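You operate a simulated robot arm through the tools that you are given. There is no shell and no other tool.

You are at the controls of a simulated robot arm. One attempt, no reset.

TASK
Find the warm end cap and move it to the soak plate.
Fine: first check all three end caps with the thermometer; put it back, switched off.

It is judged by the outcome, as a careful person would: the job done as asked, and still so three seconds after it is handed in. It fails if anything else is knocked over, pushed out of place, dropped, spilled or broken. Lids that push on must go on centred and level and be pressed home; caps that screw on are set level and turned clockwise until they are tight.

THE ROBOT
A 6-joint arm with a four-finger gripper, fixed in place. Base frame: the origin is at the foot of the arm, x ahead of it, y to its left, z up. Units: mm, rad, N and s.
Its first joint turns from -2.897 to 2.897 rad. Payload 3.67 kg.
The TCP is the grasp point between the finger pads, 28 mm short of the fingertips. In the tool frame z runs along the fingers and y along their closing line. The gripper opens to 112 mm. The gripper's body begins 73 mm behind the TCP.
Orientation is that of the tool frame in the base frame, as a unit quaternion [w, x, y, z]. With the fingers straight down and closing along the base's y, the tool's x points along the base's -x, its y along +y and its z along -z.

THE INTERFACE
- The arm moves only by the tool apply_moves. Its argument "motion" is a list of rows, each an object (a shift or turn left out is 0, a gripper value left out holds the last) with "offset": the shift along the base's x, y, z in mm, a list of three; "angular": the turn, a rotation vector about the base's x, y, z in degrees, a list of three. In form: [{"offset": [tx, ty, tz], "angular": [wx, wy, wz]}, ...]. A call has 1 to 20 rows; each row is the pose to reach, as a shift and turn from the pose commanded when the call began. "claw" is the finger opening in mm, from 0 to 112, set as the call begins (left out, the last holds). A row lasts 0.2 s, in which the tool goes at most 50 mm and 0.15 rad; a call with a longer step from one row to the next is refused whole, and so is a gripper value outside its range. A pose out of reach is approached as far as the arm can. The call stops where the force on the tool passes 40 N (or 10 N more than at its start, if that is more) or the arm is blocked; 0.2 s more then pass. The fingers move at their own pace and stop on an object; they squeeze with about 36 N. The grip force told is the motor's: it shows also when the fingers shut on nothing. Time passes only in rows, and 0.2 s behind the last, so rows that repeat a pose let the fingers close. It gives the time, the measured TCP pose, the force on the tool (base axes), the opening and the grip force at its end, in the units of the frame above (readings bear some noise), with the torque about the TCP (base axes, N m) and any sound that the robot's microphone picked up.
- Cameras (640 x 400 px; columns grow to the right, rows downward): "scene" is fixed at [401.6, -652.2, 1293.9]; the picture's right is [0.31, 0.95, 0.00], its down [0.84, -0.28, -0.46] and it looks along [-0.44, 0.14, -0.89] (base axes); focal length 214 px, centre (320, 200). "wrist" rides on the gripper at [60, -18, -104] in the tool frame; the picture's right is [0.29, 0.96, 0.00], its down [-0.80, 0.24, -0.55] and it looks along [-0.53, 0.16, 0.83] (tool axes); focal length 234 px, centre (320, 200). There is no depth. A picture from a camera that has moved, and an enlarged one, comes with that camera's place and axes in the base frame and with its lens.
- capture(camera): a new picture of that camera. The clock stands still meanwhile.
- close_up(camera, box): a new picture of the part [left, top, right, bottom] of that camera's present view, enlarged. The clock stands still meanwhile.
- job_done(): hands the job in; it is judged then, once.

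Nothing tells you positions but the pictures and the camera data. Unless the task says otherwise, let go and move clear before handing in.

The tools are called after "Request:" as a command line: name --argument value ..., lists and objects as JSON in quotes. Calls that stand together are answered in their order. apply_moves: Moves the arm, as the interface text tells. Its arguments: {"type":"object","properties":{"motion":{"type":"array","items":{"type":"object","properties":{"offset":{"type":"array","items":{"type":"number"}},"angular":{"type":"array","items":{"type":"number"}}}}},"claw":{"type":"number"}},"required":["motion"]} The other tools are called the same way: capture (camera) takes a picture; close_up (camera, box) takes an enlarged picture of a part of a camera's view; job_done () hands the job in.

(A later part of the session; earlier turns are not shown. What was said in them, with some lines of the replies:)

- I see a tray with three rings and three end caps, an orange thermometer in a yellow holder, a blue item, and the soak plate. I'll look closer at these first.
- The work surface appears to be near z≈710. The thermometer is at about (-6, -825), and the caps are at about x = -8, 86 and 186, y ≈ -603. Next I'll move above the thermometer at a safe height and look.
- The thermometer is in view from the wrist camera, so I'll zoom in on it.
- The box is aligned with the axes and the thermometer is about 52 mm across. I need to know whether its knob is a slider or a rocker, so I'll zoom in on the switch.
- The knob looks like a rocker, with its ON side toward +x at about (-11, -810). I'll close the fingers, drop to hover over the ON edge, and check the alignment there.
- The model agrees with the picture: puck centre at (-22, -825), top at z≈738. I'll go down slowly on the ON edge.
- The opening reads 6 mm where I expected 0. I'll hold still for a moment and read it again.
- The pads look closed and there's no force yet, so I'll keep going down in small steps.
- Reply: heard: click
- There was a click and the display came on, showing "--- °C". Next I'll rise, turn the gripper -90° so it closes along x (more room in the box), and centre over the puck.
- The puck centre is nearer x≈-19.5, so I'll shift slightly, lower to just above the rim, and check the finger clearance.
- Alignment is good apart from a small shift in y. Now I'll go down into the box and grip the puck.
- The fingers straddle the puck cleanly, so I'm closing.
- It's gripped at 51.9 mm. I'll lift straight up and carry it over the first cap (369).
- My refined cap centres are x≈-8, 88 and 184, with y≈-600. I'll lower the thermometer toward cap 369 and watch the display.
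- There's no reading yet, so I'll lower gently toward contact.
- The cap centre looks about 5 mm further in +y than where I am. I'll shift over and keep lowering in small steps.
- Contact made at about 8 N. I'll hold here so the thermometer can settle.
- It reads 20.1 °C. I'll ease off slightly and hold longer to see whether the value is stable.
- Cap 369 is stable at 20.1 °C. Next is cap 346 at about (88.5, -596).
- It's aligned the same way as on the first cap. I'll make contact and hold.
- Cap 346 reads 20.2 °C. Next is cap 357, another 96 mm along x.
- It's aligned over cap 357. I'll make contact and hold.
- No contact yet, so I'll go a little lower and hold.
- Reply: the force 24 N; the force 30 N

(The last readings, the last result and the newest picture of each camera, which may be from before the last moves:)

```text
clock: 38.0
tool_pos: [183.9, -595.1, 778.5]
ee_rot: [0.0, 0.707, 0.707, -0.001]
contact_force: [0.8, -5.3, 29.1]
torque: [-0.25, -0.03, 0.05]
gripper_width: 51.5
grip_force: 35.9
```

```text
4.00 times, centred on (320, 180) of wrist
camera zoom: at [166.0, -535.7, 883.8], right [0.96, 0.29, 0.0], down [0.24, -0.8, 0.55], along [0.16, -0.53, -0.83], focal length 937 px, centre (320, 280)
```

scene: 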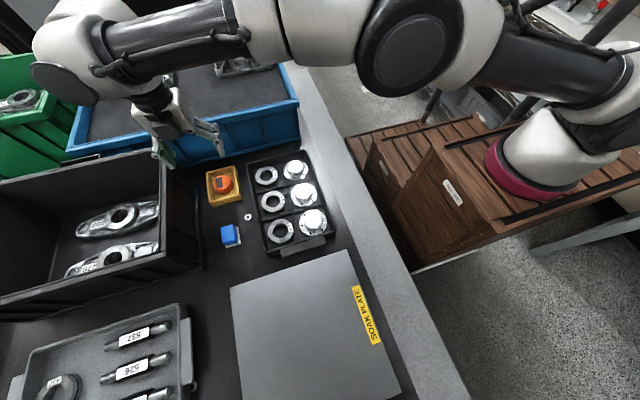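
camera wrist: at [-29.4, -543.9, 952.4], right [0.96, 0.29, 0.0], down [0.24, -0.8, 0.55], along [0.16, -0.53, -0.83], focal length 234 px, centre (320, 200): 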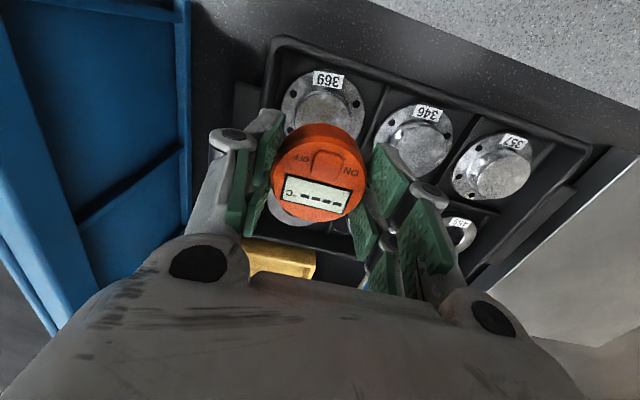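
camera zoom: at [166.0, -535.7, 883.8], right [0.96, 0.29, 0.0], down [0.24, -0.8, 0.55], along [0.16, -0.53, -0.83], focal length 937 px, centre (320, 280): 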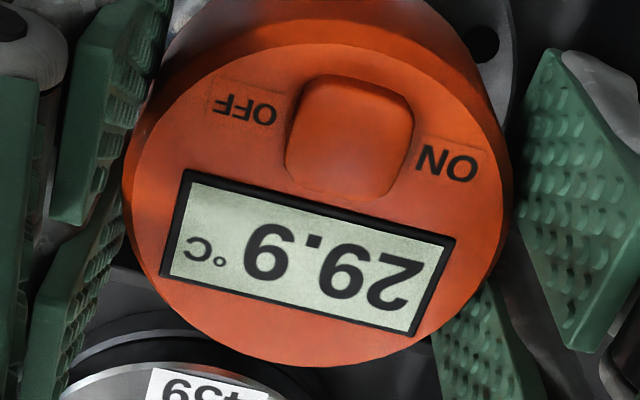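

Cap 357 reads 29.9 °C, so it's the warm one. I'll lift off and take the thermometer back to its box.

Request:
apply_moves --motion '[{"offset": [0, 0, 4]}, {"offset": [0, 0, 20]}, {"offset": [0, 0, 45]}, {"offset": [0, 0, 64]}, {"offset": [-24, -27, 64]}, {"offset": [-50, -55, 64]}, {"offset": [-76, -84, 64]}, {"offset": [-102, -113, 64]}, {"offset": [-128, -142, 64]}, {"offset": [-154, -171, 64]}, {"offset": [-180, -200, 64]}, {"offset": [-200, -222, 64]}, {"offset": [-204.5, -227.5, 64]}, {"offset": [-204.5, -227.5, 64]}]' --claw 40

Request:
apply_moves --motion '[{"offset": [0, 0, -20]}, {"offset": [0, 0, -40]}, {"offset": [0, 0, -50]}, {"offset": [0, 0, -55]}, {"offset": [0, 0, -55]}]' --claw 40

Request:
close_up --camera "wrist" --box '[200, 60, 440, 260]'

Request:
capture --camera "scene"

```text
clock: 41.0
tool_pos: [-19.6, -823.9, 841.5]
ee_rot: [-0.001, 0.708, 0.707, 0.001]
contact_force: [0.0, -1.1, -1.9]
torque: [-0.02, -0.01, 0.01]
gripper_width: 52.0
grip_force: 36.2
```

```text
clock: 42.2
tool_pos: [-21.1, -823.0, 785.7]
ee_rot: [0.0, 0.708, 0.707, 0.001]
contact_force: [0.3, -0.9, -1.0]
torque: [0.02, 0.0, 0.01]
gripper_width: 51.5
grip_force: 35.9
```

```text
2.00 times, centred on (320, 160) of wrist
camera zoom: at [-38.7, -763.2, 891.4], right [0.96, 0.29, 0.0], down [0.24, -0.8, 0.55], along [0.16, -0.53, -0.83], focal length 468 px, centre (320, 280)
```

zoom: 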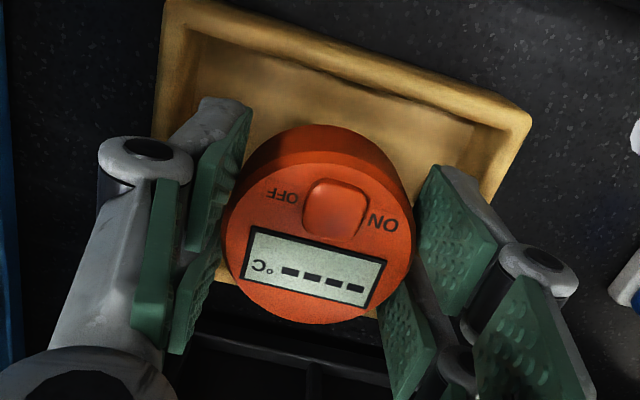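

```text
taken
```

scene: 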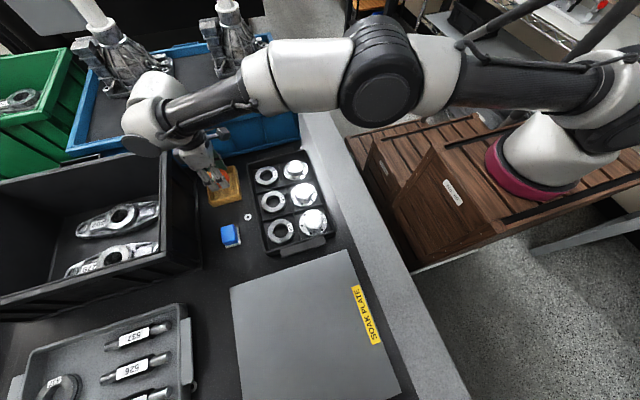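

I'm back over the original spot, so I'll lower into the box.

Request:
apply_moves --motion '[{"offset": [0, 0, -12]}, {"offset": [0, 0, -22]}, {"offset": [0, 0, -29]}, {"offset": [0, 0, -32]}, {"offset": [0, 0, -33]}, {"offset": [0, 0, -34]}]' --claw 40

Request:
apply_moves --motion '[{"offset": [0, 0, -0.4]}, {"offset": [0, 0, -0.8]}]' --claw 40

Request:
close_up --camera "wrist" --box '[200, 60, 440, 260]'

```text
clock: 43.6
tool_pos: [-20.9, -822.8, 752.7]
ee_rot: [-0.001, 0.708, 0.706, 0.0]
contact_force: [-0.3, 0.6, -1.3]
torque: [-0.01, 0.02, 0.04]
gripper_width: 51.7
grip_force: 36.2
```

```text
clock: 44.2
tool_pos: [-19.7, -824.2, 751.9]
ee_rot: [-0.001, 0.708, 0.706, 0.0]
contact_force: [-0.4, 0.5, -1.1]
torque: [0.01, 0.01, 0.04]
gripper_width: 51.7
grip_force: 35.9
```

```text
2.00 times, centred on (320, 160) of wrist
camera zoom: at [-38.3, -764.0, 857.0], right [0.96, 0.29, 0.0], down [0.24, -0.8, 0.55], along [0.16, -0.53, -0.83], focal length 468 px, centre (320, 280)
```

zoom: 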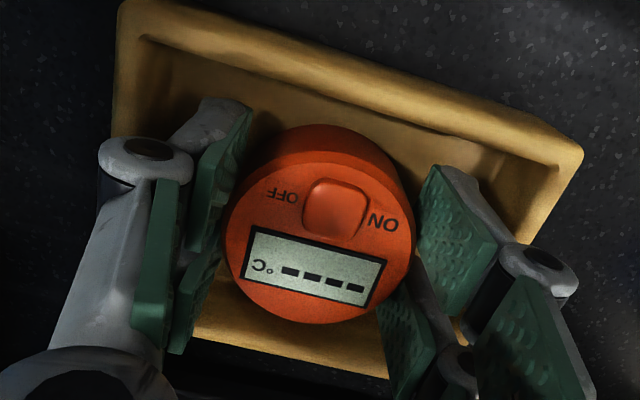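

Request:
apply_moves --motion '[{"offset": [0, 0, -0.4]}, {"offset": [0, 0, -0.8]}, {"offset": [0, 0, -1.0]}]' --claw 40

```text
clock: 45.0
tool_pos: [-20.3, -823.0, 750.7]
ee_rot: [-0.001, 0.708, 0.707, -0.001]
contact_force: [-0.4, 0.2, 0.4]
torque: [-0.04, 0.0, -0.01]
gripper_width: 51.4
grip_force: 36.5
```

No contact force has shown yet, so I'll go down a little more in tiny steps.

Request:
apply_moves --motion '[{"offset": [0, 0, -0.4]}, {"offset": [0, 0, -0.8]}, {"offset": [0, 0, -0.8]}]' --claw 40

```text
clock: 45.8
tool_pos: [-20.1, -823.4, 750.6]
ee_rot: [0.0, 0.708, 0.706, -0.001]
contact_force: [-0.3, -1.8, 9.0]
torque: [-0.05, -0.12, -0.02]
gripper_width: 51.6
grip_force: 35.7
```

It's on the box floor (9 N). I'll release with a limited opening and rise straight up.

Request:
apply_moves --motion '[{"offset": [0, 0, 0.3]}, {"offset": [0, 0, 0.3]}, {"offset": [0, 0, 0.3]}]' --claw 61

Request:
apply_moves --motion '[{"offset": [0, 0, 8]}, {"offset": [0, 0, 22]}, {"offset": [0, 0, 45]}, {"offset": [0, 0, 70]}, {"offset": [0, 0, 90]}, {"offset": [0, 0, 90]}]' --claw 61

Request:
close_up --camera "wrist" --box '[220, 60, 420, 220]'

Request:
close_up --camera "scene" --box '[200, 150, 260, 210]'

```text
clock: 46.6
tool_pos: [-20.7, -823.8, 750.4]
ee_rot: [0.0, 0.708, 0.706, 0.0]
contact_force: [-0.3, 0.4, 0.3]
torque: [0.0, -0.01, 0.02]
gripper_width: 61.1
grip_force: 0.1
```

```text
clock: 48.0
tool_pos: [-21.4, -823.1, 838.9]
ee_rot: [-0.001, 0.708, 0.707, -0.001]
contact_force: [-0.3, -0.8, -0.4]
torque: [0.02, -0.02, -0.01]
gripper_width: 61.3
grip_force: 0.0
```

```text
2.50 times, centred on (320, 140) of wrist
camera zoom: at [-39.7, -763.5, 945.3], right [0.96, 0.29, 0.0], down [0.24, -0.8, 0.55], along [0.16, -0.53, -0.83], focal length 585 px, centre (320, 350)
```

zoom: 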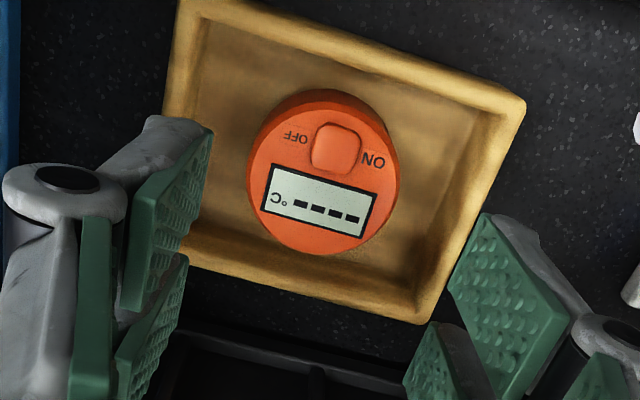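

```text
6.67 times, centred on (230, 180) of scene
camera zoom: at [401.6, -652.2, 1293.9], right [0.31, 0.95, 0.0], down [0.84, -0.28, -0.46], along [-0.44, 0.14, -0.89], focal length 1430 px, centre (920, 333)
```

zoom: 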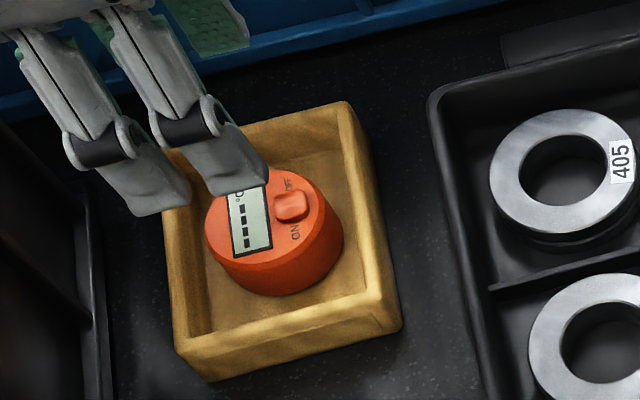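

The thermometer is back in its box, still on. I'll close the fingers and hover over the OFF side of the rocker at about (-31, -810).

Request:
apply_moves --motion '[{"offset": [-5, 6, 0]}, {"offset": [-11.5, 12, 0]}, {"offset": [-11.5, 12, -20]}, {"offset": [-11.5, 12, -40]}, {"offset": [-11.5, 12, -55]}, {"offset": [-11.5, 12, -62]}, {"offset": [-11.5, 12, -62]}]' --claw 0

Request:
close_up --camera "wrist" --box '[240, 80, 400, 240]'

Request:
close_up --camera "scene" --box '[210, 160, 250, 200]'

```text
clock: 49.6
tool_pos: [-32.3, -810.0, 777.5]
ee_rot: [-0.002, 0.708, 0.706, 0.001]
contact_force: [-0.2, -0.2, -0.4]
torque: [-0.01, 0.01, 0.01]
gripper_width: 0.1
grip_force: 35.5
```

```text
2.50 times, centred on (320, 160) of wrist
camera zoom: at [-50.4, -750.7, 882.8], right [0.96, 0.29, 0.0], down [0.24, -0.8, 0.55], along [0.16, -0.53, -0.83], focal length 585 px, centre (320, 300)
```

zoom: 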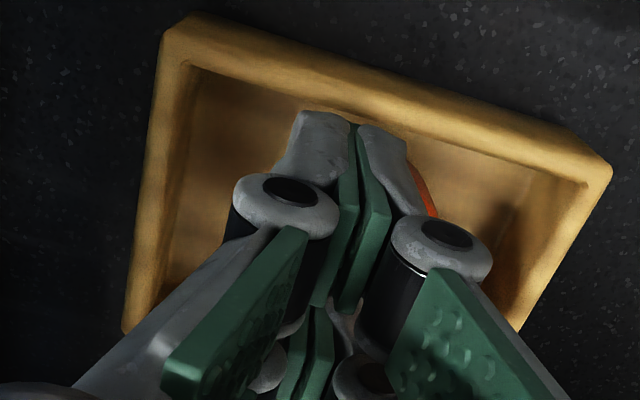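

```text
10.00 times, centred on (230, 180) of scene
camera zoom: at [401.6, -652.2, 1293.9], right [0.31, 0.95, 0.0], down [0.84, -0.28, -0.46], along [-0.44, 0.14, -0.89], focal length 2145 px, centre (1220, 400)
```

zoom: 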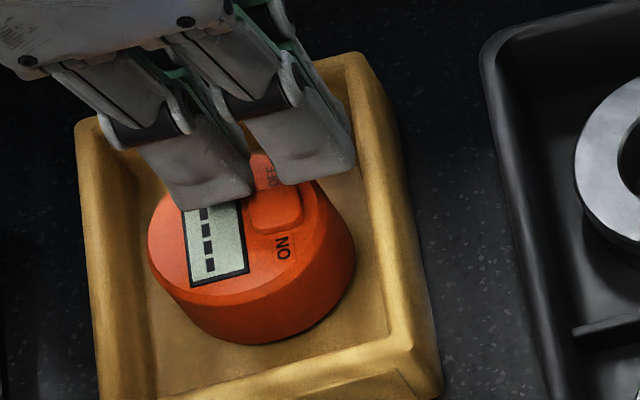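

The tip overlaps the OFF end of the rocker. I'll press down in small steps, listening for a click.

Request:
apply_moves --motion '[{"offset": [1, 0, -2]}, {"offset": [1, 0, -4]}, {"offset": [1, 0, -5]}, {"offset": [1, 0, -6]}, {"offset": [1, 0, -6.7]}, {"offset": [1, 0, -7.3]}]' --claw 0

Request:
close_up --camera "scene" --box '[210, 160, 250, 200]'

```text
clock: 51.0
tool_pos: [-31.7, -810.5, 771.0]
ee_rot: [-0.001, 0.708, 0.706, -0.001]
contact_force: [0.3, 0.5, 2.0]
torque: [-0.01, -0.02, 0.0]
gripper_width: 0.2
grip_force: 35.1
heard: click
```

```text
10.00 times, centred on (230, 180) of scene
camera zoom: at [401.6, -652.2, 1293.9], right [0.31, 0.95, 0.0], down [0.84, -0.28, -0.46], along [-0.44, 0.14, -0.89], focal length 2145 px, centre (1220, 400)
```

zoom: 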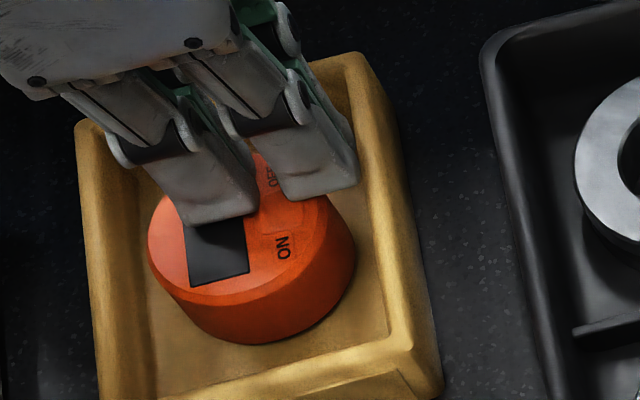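

It clicked and the display is dark. I'll rise and verify.

Request:
apply_moves --motion '[{"offset": [0, 0, 10]}, {"offset": [0, 0, 35]}, {"offset": [0, 0, 70]}, {"offset": [10, 30, 75]}, {"offset": [30, 65, 75]}, {"offset": [55, 100, 75]}, {"offset": [85, 130, 75]}, {"offset": [120, 155, 75]}, {"offset": [155, 180, 75]}, {"offset": [190, 202, 75]}, {"offset": [215, 214.5, 75]}, {"offset": [215, 214.5, 75]}]' --claw 70

Request:
close_up --camera "scene" --box '[210, 160, 250, 200]'

Request:
capture --camera "wrist"

Request:
close_up --camera "wrist" --box '[240, 60, 400, 220]'

Request:
close_up --camera "scene" --box '[190, 140, 390, 260]'

```text
clock: 53.6
tool_pos: [184.4, -595.6, 848.7]
ee_rot: [-0.001, 0.707, 0.707, -0.001]
contact_force: [0.2, 1.1, -0.5]
torque: [-0.02, -0.03, 0.03]
gripper_width: 69.9
grip_force: 0.0
```

```text
10.00 times, centred on (230, 180) of scene
camera zoom: at [401.6, -652.2, 1293.9], right [0.31, 0.95, 0.0], down [0.84, -0.28, -0.46], along [-0.44, 0.14, -0.89], focal length 2145 px, centre (1220, 400)
```

zoom: 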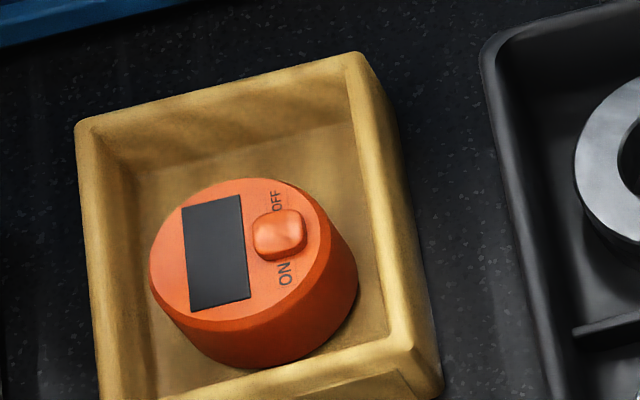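

```text
taken
camera wrist: at [166.5, -536.7, 953.3], right [0.96, 0.29, 0.0], down [0.24, -0.8, 0.55], along [0.16, -0.53, -0.83], focal length 234 px, centre (320, 200)
```

wrist: 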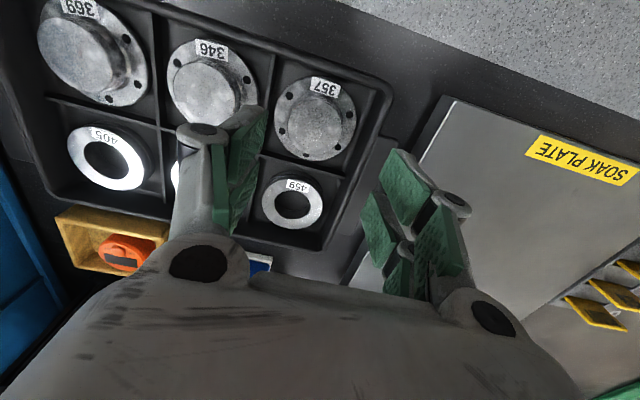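

```text
2.50 times, centred on (320, 140) of wrist
camera zoom: at [166.5, -536.7, 953.3], right [0.96, 0.29, 0.0], down [0.24, -0.8, 0.55], along [0.16, -0.53, -0.83], focal length 585 px, centre (320, 350)
```

zoom: 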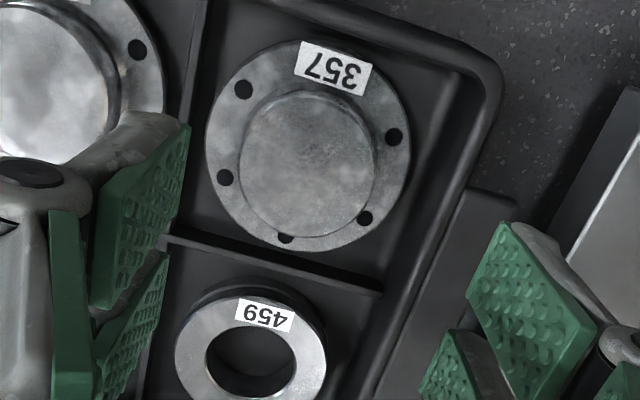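

```text
3.20 times, centred on (290, 200) of scene
camera zoom: at [401.6, -652.2, 1293.9], right [0.31, 0.95, 0.0], down [0.84, -0.28, -0.46], along [-0.44, 0.14, -0.89], focal length 686 px, centre (416, 200)
```

zoom: 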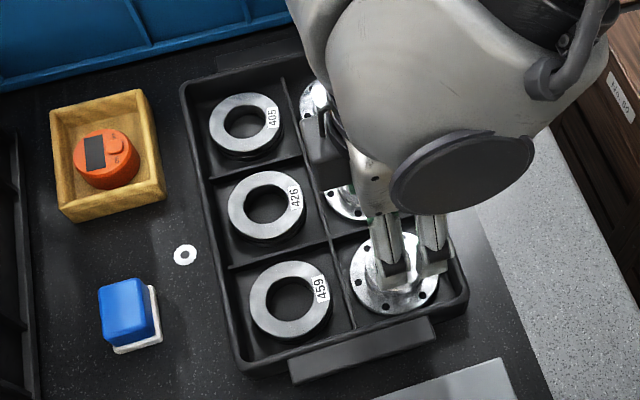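

The thermometer is off and in its box. It slid about 7 mm in +x when I opened the fingers too early; I'll re-centre it later. Cap 357's boss centre is about 4.5 mm in -x of the tool axis, so I'll correct for that and lower.

Request:
apply_moves --motion '[{"offset": [-4.5, 0.5, -15]}, {"offset": [-4.5, 0.5, -40]}, {"offset": [-4.5, 0.5, -60]}, {"offset": [-4.5, 0.5, -65]}, {"offset": [-4.5, 0.5, -65]}]' --claw 62

Request:
close_up --camera "wrist" --box '[200, 60, 440, 260]'

Request:
close_up --camera "scene" --box '[270, 180, 350, 260]'

```text
clock: 54.8
tool_pos: [179.6, -595.9, 782.3]
ee_rot: [-0.001, 0.707, 0.707, -0.001]
contact_force: [-0.9, 0.5, -0.4]
torque: [0.02, 0.02, 0.01]
gripper_width: 62.0
grip_force: 0.1
```

```text
2.00 times, centred on (320, 160) of wrist
camera zoom: at [161.3, -536.3, 887.2], right [0.96, 0.29, 0.0], down [0.24, -0.8, 0.55], along [0.16, -0.53, -0.83], focal length 468 px, centre (320, 280)
```

zoom: 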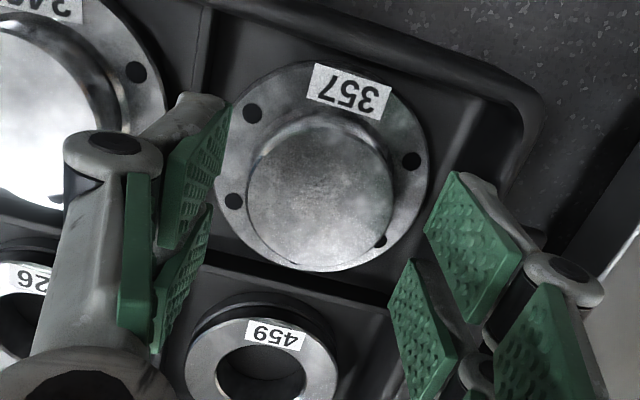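

```text
5.00 times, centred on (310, 220) of scene
camera zoom: at [401.6, -652.2, 1293.9], right [0.31, 0.95, 0.0], down [0.84, -0.28, -0.46], along [-0.44, 0.14, -0.89], focal length 1072 px, centre (370, 100)
```

zoom: 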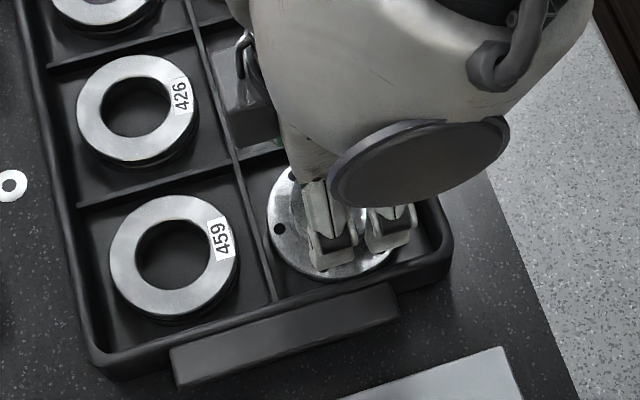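

The boss is centred on the tool axis. I'll go down to straddle the boss.

Request:
apply_moves --motion '[{"offset": [0, 0, -8]}, {"offset": [0, 0, -16]}, {"offset": [0, 0, -21]}, {"offset": [0, 0, -25]}, {"offset": [0, 0, -25]}]' --claw 62

Request:
close_up --camera "wrist" --box '[200, 60, 440, 260]'

Request:
close_up --camera "scene" --box '[280, 190, 340, 250]'

```text
clock: 56.0
tool_pos: [179.4, -595.7, 754.9]
ee_rot: [0.0, 0.708, 0.707, -0.001]
contact_force: [0.7, -0.6, 0.1]
torque: [0.02, 0.03, 0.02]
gripper_width: 62.1
grip_force: 0.1
```

```text
2.00 times, centred on (320, 160) of wrist
camera zoom: at [161.2, -537.4, 860.4], right [0.96, 0.29, 0.0], down [0.24, -0.8, 0.55], along [0.16, -0.53, -0.83], focal length 468 px, centre (320, 280)
```

zoom: 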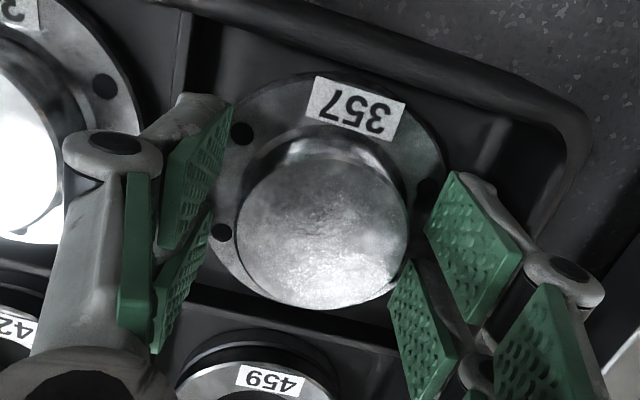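

```text
6.67 times, centred on (310, 220) of scene
camera zoom: at [401.6, -652.2, 1293.9], right [0.31, 0.95, 0.0], down [0.84, -0.28, -0.46], along [-0.44, 0.14, -0.89], focal length 1430 px, centre (387, 67)
```

zoom: 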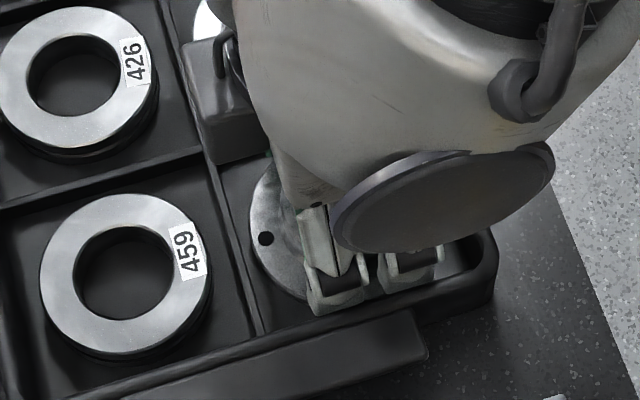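

No contact. I'll go down 2 mm more, then close on the boss.

Request:
apply_moves --motion '[{"offset": [0, 0, -1]}, {"offset": [0, 0, -2]}]' --claw 62

Request:
apply_moves --motion '[{"offset": [0, 0, 0]}, {"offset": [0, 0, 0]}, {"offset": [0, 0, 0]}]' --claw 36

Request:
close_up --camera "wrist" --box '[200, 60, 440, 260]'

```text
clock: 56.6
tool_pos: [179.7, -596.0, 753.6]
ee_rot: [-0.001, 0.708, 0.706, 0.0]
contact_force: [0.4, -0.5, -0.5]
torque: [-0.02, 0.0, -0.02]
gripper_width: 62.0
grip_force: 0.1
```

```text
clock: 57.4
tool_pos: [179.6, -597.1, 754.5]
ee_rot: [-0.001, 0.708, 0.706, 0.0]
contact_force: [-0.4, 0.2, 1.7]
torque: [0.03, -0.08, 0.01]
gripper_width: 47.8
grip_force: 36.0
```

```text
2.00 times, centred on (320, 160) of wrist
camera zoom: at [161.3, -537.0, 859.7], right [0.96, 0.29, 0.0], down [0.24, -0.8, 0.55], along [0.16, -0.53, -0.83], focal length 468 px, centre (320, 280)
```

zoom: 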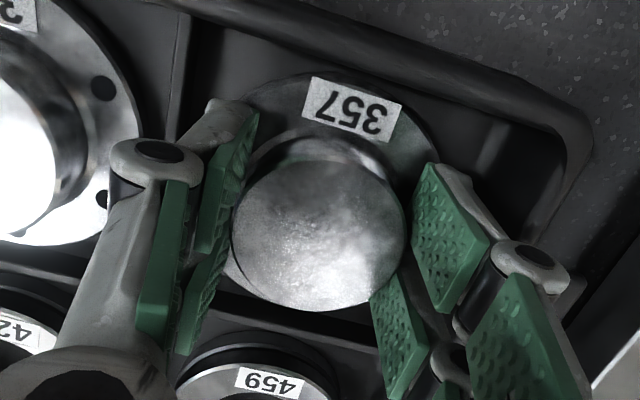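

It's gripped at 47.8 mm. I'll lift gently and check that it's held.

Request:
apply_moves --motion '[{"offset": [0, 0, 2]}, {"offset": [0, 0, 6]}, {"offset": [0, 0, 12]}, {"offset": [0, 0, 25]}, {"offset": [0, 0, 40]}, {"offset": [0, 0, 60]}, {"offset": [0, 0, 80]}, {"offset": [0, 0, 80]}]' --claw 36

Request:
capture --camera "wrist"

Request:
close_up --camera "scene" --box '[210, 160, 410, 400]'

```text
clock: 59.2
tool_pos: [179.9, -595.8, 834.8]
ee_rot: [-0.001, 0.708, 0.706, 0.0]
contact_force: [-0.1, -1.0, -1.9]
torque: [0.03, -0.01, -0.02]
gripper_width: 48.2
grip_force: 35.5
```

```text
taken
camera wrist: at [162.0, -537.2, 940.3], right [0.96, 0.29, 0.0], down [0.24, -0.8, 0.55], along [0.16, -0.53, -0.83], focal length 234 px, centre (320, 200)
```

wrist: 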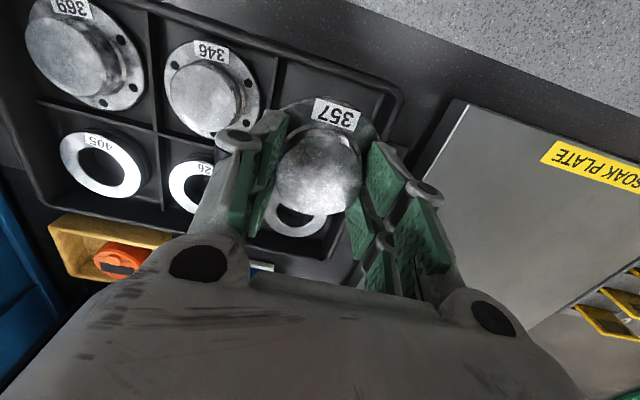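

```text
1.67 times, centred on (310, 280) of scene
camera zoom: at [401.6, -652.2, 1293.9], right [0.31, 0.95, 0.0], down [0.84, -0.28, -0.46], along [-0.44, 0.14, -0.89], focal length 358 px, centre (337, 67)
```

zoom: 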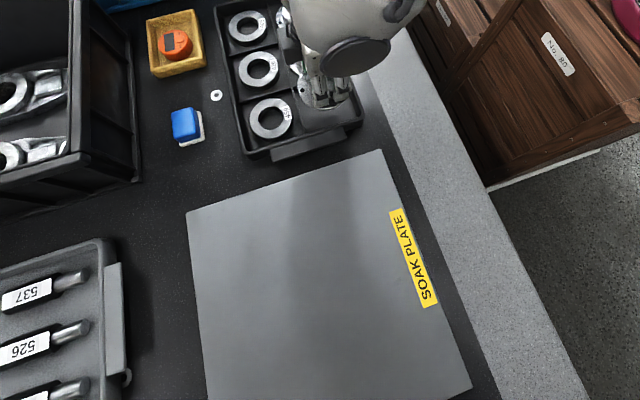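

Cap 357 is held securely. The soak plate spans x≈280–594 and y≈-849 to -540, so I'll carry the cap over to about (410, -680).

Request:
apply_moves --motion '[{"offset": [15, -5, 0]}, {"offset": [45, -16, 0]}, {"offset": [78, -28, 0]}, {"offset": [112, -41, 0]}, {"offset": [146, -54, 0]}, {"offset": [178, -66, 0]}, {"offset": [206, -76, 0]}, {"offset": [224, -82, 0]}, {"offset": [229.5, -84.5, 0]}, {"offset": [229.5, -84.5, -15]}, {"offset": [229.5, -84.5, -35]}, {"offset": [229.5, -84.5, -50]}, {"offset": [229.5, -84.5, -55]}, {"offset": [229.5, -84.5, -55]}]' --claw 36

Request:
capture --camera "wrist"

Request:
close_up --camera "scene" --box '[210, 220, 430, 400]'

```text
clock: 62.2
tool_pos: [410.2, -682.1, 780.7]
ee_rot: [0.002, 0.708, 0.706, -0.002]
contact_force: [3.6, -5.3, 26.6]
torque: [-0.23, -0.1, -0.01]
gripper_width: 47.9
grip_force: 36.4
```

```text
taken
camera wrist: at [390.6, -621.9, 886.3], right [0.96, 0.29, 0.0], down [0.24, -0.8, 0.56], along [0.16, -0.53, -0.83], focal length 234 px, centre (320, 200)
```

wrist: 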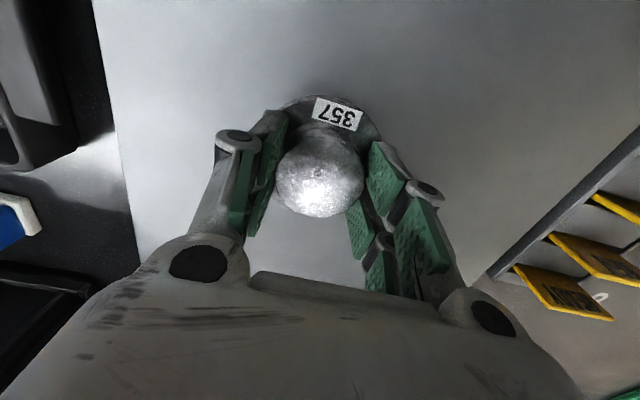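

```text
2.22 times, centred on (320, 310) of scene
camera zoom: at [401.6, -652.2, 1293.9], right [0.31, 0.95, 0.0], down [0.84, -0.28, -0.46], along [-0.44, 0.14, -0.89], focal length 477 px, centre (320, -44)
```

zoom: 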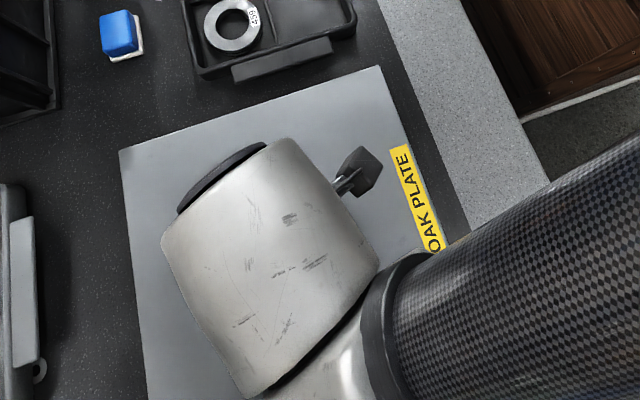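

Contact came at TCP z≈780 with 27 N, so the plate is thicker than I assumed. I'll ease off a bit and inspect the seating before releasing.

Request:
apply_moves --motion '[{"offset": [0, 0, 0.8]}, {"offset": [0, 0, 0.8]}]' --claw 36

Request:
close_up --camera "wrist" --box '[220, 70, 420, 250]'

```text
clock: 62.8
tool_pos: [408.0, -680.6, 780.9]
ee_rot: [0.0, 0.707, 0.707, -0.001]
contact_force: [3.8, -10.5, 24.6]
torque: [-0.61, -0.11, 0.0]
gripper_width: 47.8
grip_force: 36.2
```

```text
2.22 times, centred on (320, 160) of wrist
camera zoom: at [390.4, -621.4, 886.1], right [0.96, 0.29, 0.0], down [0.24, -0.8, 0.56], along [0.16, -0.53, -0.83], focal length 520 px, centre (320, 289)
```

zoom: 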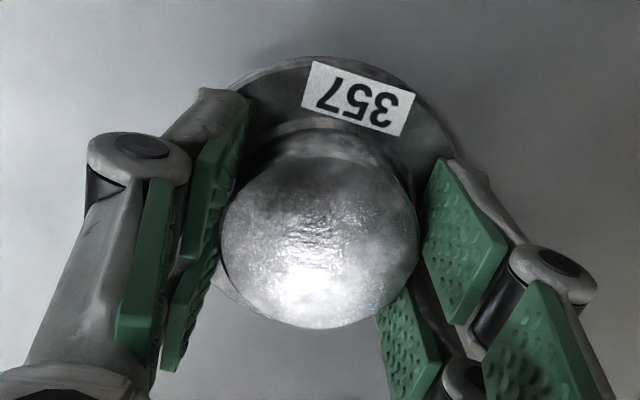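

Request:
apply_moves --motion '[{"offset": [0, 0, 0.7]}, {"offset": [0, 0, 0.7]}]' --claw 36

```text
clock: 63.4
tool_pos: [408.2, -680.3, 780.9]
ee_rot: [0.0, 0.708, 0.706, 0.001]
contact_force: [0.7, -8.3, 20.8]
torque: [-0.7, -0.02, 0.02]
gripper_width: 47.9
grip_force: 35.7
```

Request:
apply_moves --motion '[{"offset": [0, 0, 0.7]}, {"offset": [0, 0, 1.2]}, {"offset": [0, 0, 1.2]}]' --claw 36

Request:
close_up --camera "wrist" --box '[220, 70, 420, 250]'

```text
clock: 64.2
tool_pos: [406.8, -678.9, 780.6]
ee_rot: [-0.002, 0.708, 0.706, 0.0]
contact_force: [0.1, -0.5, 2.3]
torque: [-0.19, -0.02, -0.01]
gripper_width: 47.9
grip_force: 36.6
```

```text
2.22 times, centred on (320, 160) of wrist
camera zoom: at [390.3, -620.2, 886.5], right [0.96, 0.29, 0.0], down [0.24, -0.8, 0.55], along [0.16, -0.53, -0.83], focal length 520 px, centre (320, 289)
```

zoom: 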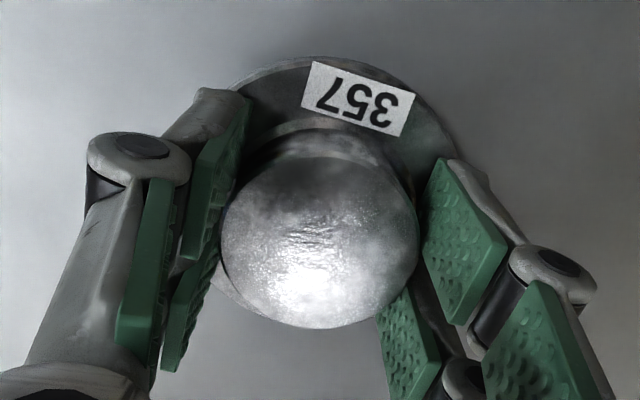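

Force is down to about 2 N, with the cap resting on the plate. I'll release it and rise clear.

Request:
apply_moves --motion '[{"offset": [0, 0, 0]}, {"offset": [0, 0, 0]}, {"offset": [0, 0, 0]}]' --claw 66

Request:
apply_moves --motion '[{"offset": [0, 0, 8]}, {"offset": [0, 0, 25]}, {"offset": [0, 0, 50]}, {"offset": [0, 0, 80]}, {"offset": [0, 0, 80]}]' --claw 66

Request:
capture --camera "wrist"

```text
clock: 65.0
tool_pos: [408.2, -681.0, 781.1]
ee_rot: [0.0, 0.708, 0.706, 0.0]
contact_force: [-0.2, -0.4, -0.3]
torque: [0.04, 0.0, 0.0]
gripper_width: 66.2
grip_force: 0.0
```

```text
clock: 66.2
tool_pos: [408.5, -680.6, 861.0]
ee_rot: [-0.002, 0.708, 0.707, 0.0]
contact_force: [-0.3, 0.3, 0.4]
torque: [0.0, 0.03, -0.03]
gripper_width: 65.8
grip_force: 0.0
```

```text
taken
camera wrist: at [390.1, -620.6, 966.4], right [0.96, 0.29, 0.0], down [0.24, -0.8, 0.55], along [0.16, -0.53, -0.83], focal length 234 px, centre (320, 200)
```

wrist: 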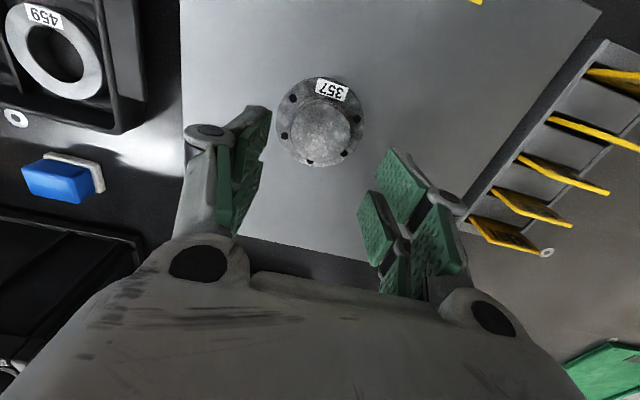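

Cap 357 sits flat on the soak plate. Now I'll return to the thermometer to re-centre it in its box.

Request:
apply_moves --motion '[{"offset": [-20, -5, 0]}, {"offset": [-55, -17, 0]}, {"offset": [-95, -31, 0]}, {"offset": [-135, -45, 0]}, {"offset": [-175, -58, 0]}, {"offset": [-215, -72, 0]}, {"offset": [-255, -85, 0]}, {"offset": [-295, -98, 0]}, {"offset": [-335, -112, 0]}, {"offset": [-375, -125, 0]}, {"offset": [-408, -137, 0]}, {"offset": [-424, -142, -10]}, {"offset": [-427.5, -143, -20]}, {"offset": [-427.5, -143, -20]}]' --claw 70

Request:
close_up --camera "wrist" --box '[220, 60, 420, 220]'

Request:
close_up --camera "scene" --box '[190, 140, 430, 340]'

```text
clock: 69.2
tool_pos: [-17.3, -824.1, 841.6]
ee_rot: [-0.001, 0.708, 0.706, 0.0]
contact_force: [-0.6, 0.2, -0.6]
torque: [-0.02, -0.03, 0.01]
gripper_width: 70.4
grip_force: 0.0
```

```text
2.50 times, centred on (320, 140) of wrist
camera zoom: at [-36.1, -764.6, 947.1], right [0.96, 0.29, 0.0], down [0.24, -0.8, 0.55], along [0.16, -0.53, -0.83], focal length 585 px, centre (320, 350)
```

zoom: 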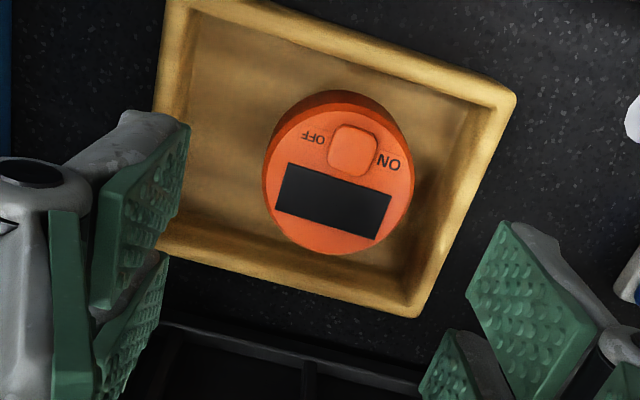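

```text
2.00 times, centred on (310, 240) of scene
camera zoom: at [401.6, -652.2, 1293.9], right [0.31, 0.95, 0.0], down [0.84, -0.28, -0.46], along [-0.44, 0.14, -0.89], focal length 429 px, centre (340, 120)
```

zoom: 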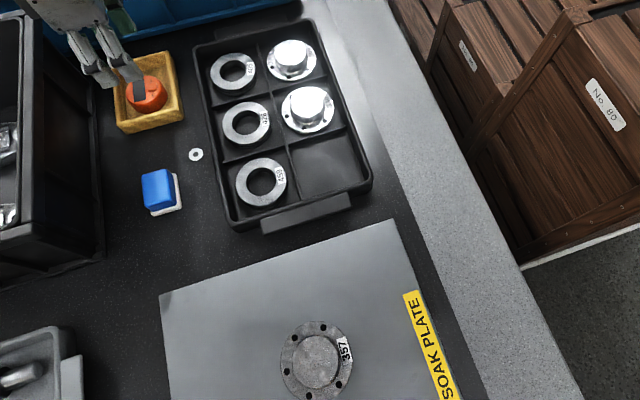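

The empty tray cell and cap 357 on the plate both look right. The thermometer is about 6 mm off in +x, so I'll lower with a 72 mm opening and check clearance.

Request:
apply_moves --motion '[{"offset": [0, 1, -20]}, {"offset": [0, 1, -45]}, {"offset": [0, 1, -62]}, {"offset": [0, 1, -69]}, {"offset": [0, 1, -69]}]' --claw 72

Request:
close_up --camera "wrist" --box '[200, 60, 440, 260]'

Request:
close_up --camera "scene" --box '[200, 150, 260, 210]'

```text
clock: 70.4
tool_pos: [-17.8, -823.9, 772.8]
ee_rot: [-0.001, 0.708, 0.706, 0.0]
contact_force: [-0.5, -0.3, -0.2]
torque: [-0.01, 0.01, 0.04]
gripper_width: 72.1
grip_force: 0.1
```

```text
2.00 times, centred on (320, 160) of wrist
camera zoom: at [-36.1, -763.0, 878.3], right [0.96, 0.29, 0.0], down [0.24, -0.8, 0.55], along [0.16, -0.53, -0.83], focal length 468 px, centre (320, 280)
```

zoom: 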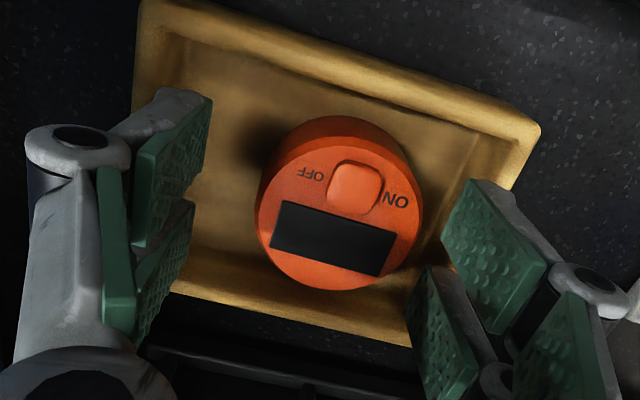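

```text
6.67 times, centred on (230, 180) of scene
camera zoom: at [401.6, -652.2, 1293.9], right [0.31, 0.95, 0.0], down [0.84, -0.28, -0.46], along [-0.44, 0.14, -0.89], focal length 1430 px, centre (920, 333)
```

zoom: 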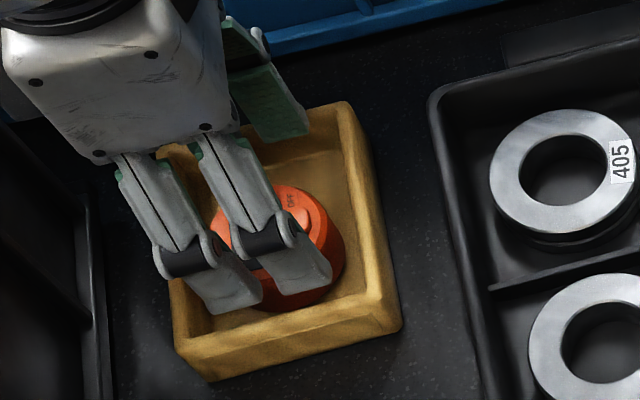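

There's about 4 mm of clearance on the tight side. I'll lower, then gently close to centre the puck and reopen.

Request:
apply_moves --motion '[{"offset": [0, 0, -5]}, {"offset": [0, 0, -9]}, {"offset": [0, 0, -12]}, {"offset": [0, 0, -15.5]}, {"offset": [0, 0, -15.5]}]' --claw 72

```text
clock: 71.6
tool_pos: [-18.3, -822.3, 758.1]
ee_rot: [-0.001, 0.708, 0.707, -0.001]
contact_force: [-0.3, 0.6, 0.1]
torque: [-0.01, 0.02, 0.05]
gripper_width: 71.7
grip_force: 0.0
```

Request:
apply_moves --motion '[{"offset": [0, 0, 0]}]' --claw 63

Request:
apply_moves --motion '[{"offset": [0, 0, 0]}]' --claw 58

Request:
apply_moves --motion '[{"offset": [0, 0, 0]}, {"offset": [0, 0, 0]}]' --claw 53

Request:
close_up --camera "wrist" --box '[200, 60, 440, 260]'

```text
clock: 72.0
tool_pos: [-17.7, -822.8, 758.1]
ee_rot: [-0.001, 0.708, 0.706, 0.0]
contact_force: [0.8, -0.9, 0.8]
torque: [-0.02, -0.01, -0.01]
gripper_width: 63.4
grip_force: 0.5
```

```text
clock: 72.4
tool_pos: [-18.5, -822.7, 757.5]
ee_rot: [-0.001, 0.708, 0.706, -0.001]
contact_force: [0.2, 0.8, 0.4]
torque: [-0.02, 0.01, -0.03]
gripper_width: 58.2
grip_force: 0.2
```

```text
clock: 73.0
tool_pos: [-18.3, -822.4, 757.2]
ee_rot: [-0.001, 0.708, 0.707, 0.0]
contact_force: [0.4, 0.7, 0.1]
torque: [0.01, 0.0, 0.02]
gripper_width: 53.2
grip_force: 0.1
```

```text
2.00 times, centred on (320, 160) of wrist
camera zoom: at [-36.1, -763.3, 863.2], right [0.96, 0.29, 0.0], down [0.24, -0.8, 0.55], along [0.16, -0.53, -0.83], focal length 468 px, centre (320, 280)
```

zoom: 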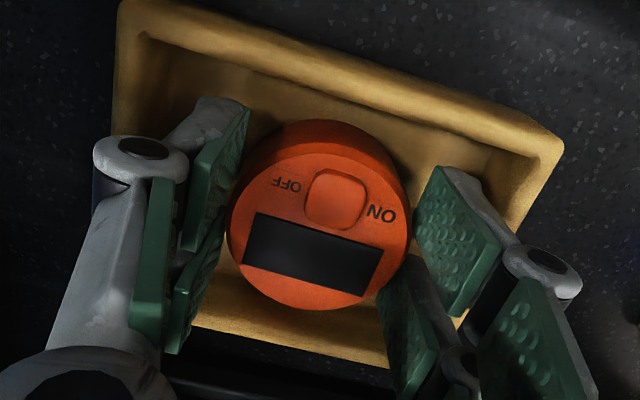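

The puck is re-centred and still off. I'll open slightly first, then rise straight up and back off.

Request:
apply_moves --motion '[{"offset": [0, 0, 0]}, {"offset": [0, 0, 0]}]' --claw 62

Request:
apply_moves --motion '[{"offset": [0, 0, 8]}, {"offset": [0, 0, 25]}, {"offset": [0, 0, 50]}, {"offset": [0, 0, 85]}, {"offset": [0, 0, 120]}, {"offset": [0, 20, 150]}, {"offset": [10, 55, 170]}, {"offset": [20, 95, 185]}, {"offset": [30, 140, 190]}, {"offset": [45, 185, 195]}, {"offset": [60, 230, 200]}, {"offset": [75, 270, 200]}, {"offset": [75, 270, 200]}]' --claw 62

Request:
capture --camera "scene"

Request:
close_up --camera "scene" --box '[210, 160, 250, 200]'

Request:
close_up --camera "scene" --box '[210, 180, 410, 380]'

```text
clock: 73.6
tool_pos: [-18.4, -822.6, 757.9]
ee_rot: [-0.002, 0.707, 0.707, 0.0]
contact_force: [0.2, -0.4, -0.2]
torque: [0.0, -0.01, 0.02]
gripper_width: 62.0
grip_force: 0.0
```

```text
clock: 76.4
tool_pos: [58.4, -553.0, 958.8]
ee_rot: [-0.001, 0.708, 0.706, 0.001]
contact_force: [-0.1, 0.1, 0.7]
torque: [0.04, -0.01, -0.01]
gripper_width: 62.0
grip_force: 0.1
```

```text
taken
```

scene: 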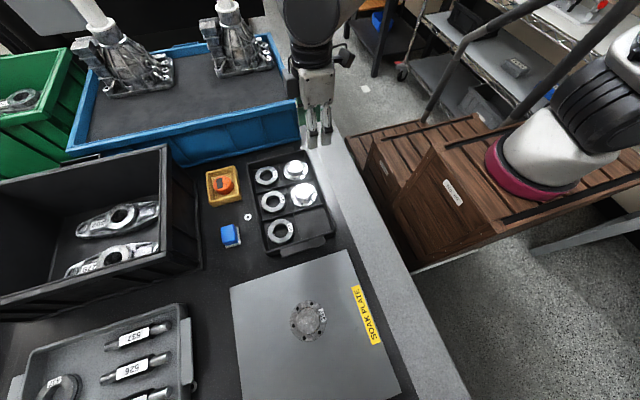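

```text
10.00 times, centred on (230, 180) of scene
camera zoom: at [401.6, -652.2, 1293.9], right [0.31, 0.95, 0.0], down [0.84, -0.28, -0.46], along [-0.44, 0.14, -0.89], focal length 2145 px, centre (1220, 400)
```

zoom: 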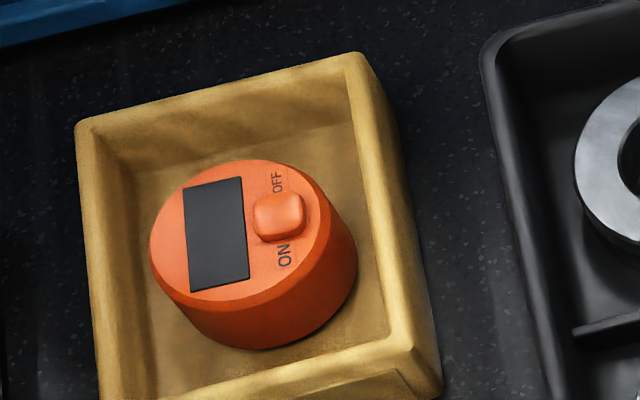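

```text
2.00 times, centred on (310, 280) of scene
camera zoom: at [401.6, -652.2, 1293.9], right [0.31, 0.95, 0.0], down [0.84, -0.28, -0.46], along [-0.44, 0.14, -0.89], focal length 429 px, centre (340, 40)
```

zoom: 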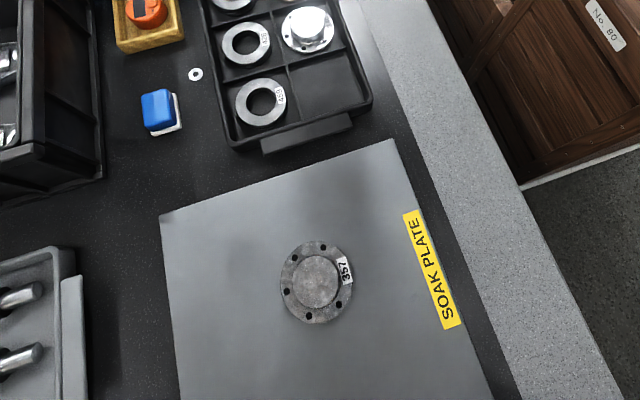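

The warm cap, 357 (29.9 °C), is flat on the soak plate. The thermometer is off and centred in its box, nothing else has moved, and the arm is clear, so I'm handing in.

Request:
job_done

```text
The job is handed in.
```

The warm end cap is 357, and it now sits flat on the soak plate. I checked all three caps with the thermometer first:

| End cap | Reading |
|---|---|
| 369 | 20.1 °C |
| 346 | 20.2 °C |
| 357 | 29.9 °C |

The thermometer is switched off and back in its box. After I pressed OFF, I opened the gripper too early and slid it about 7 mm inside the box, so I went back and re-centred it. In the last pictures it sits very close to where it started, with the display dark.

Nothing else was knocked or moved, and I backed the arm clear before handing in.
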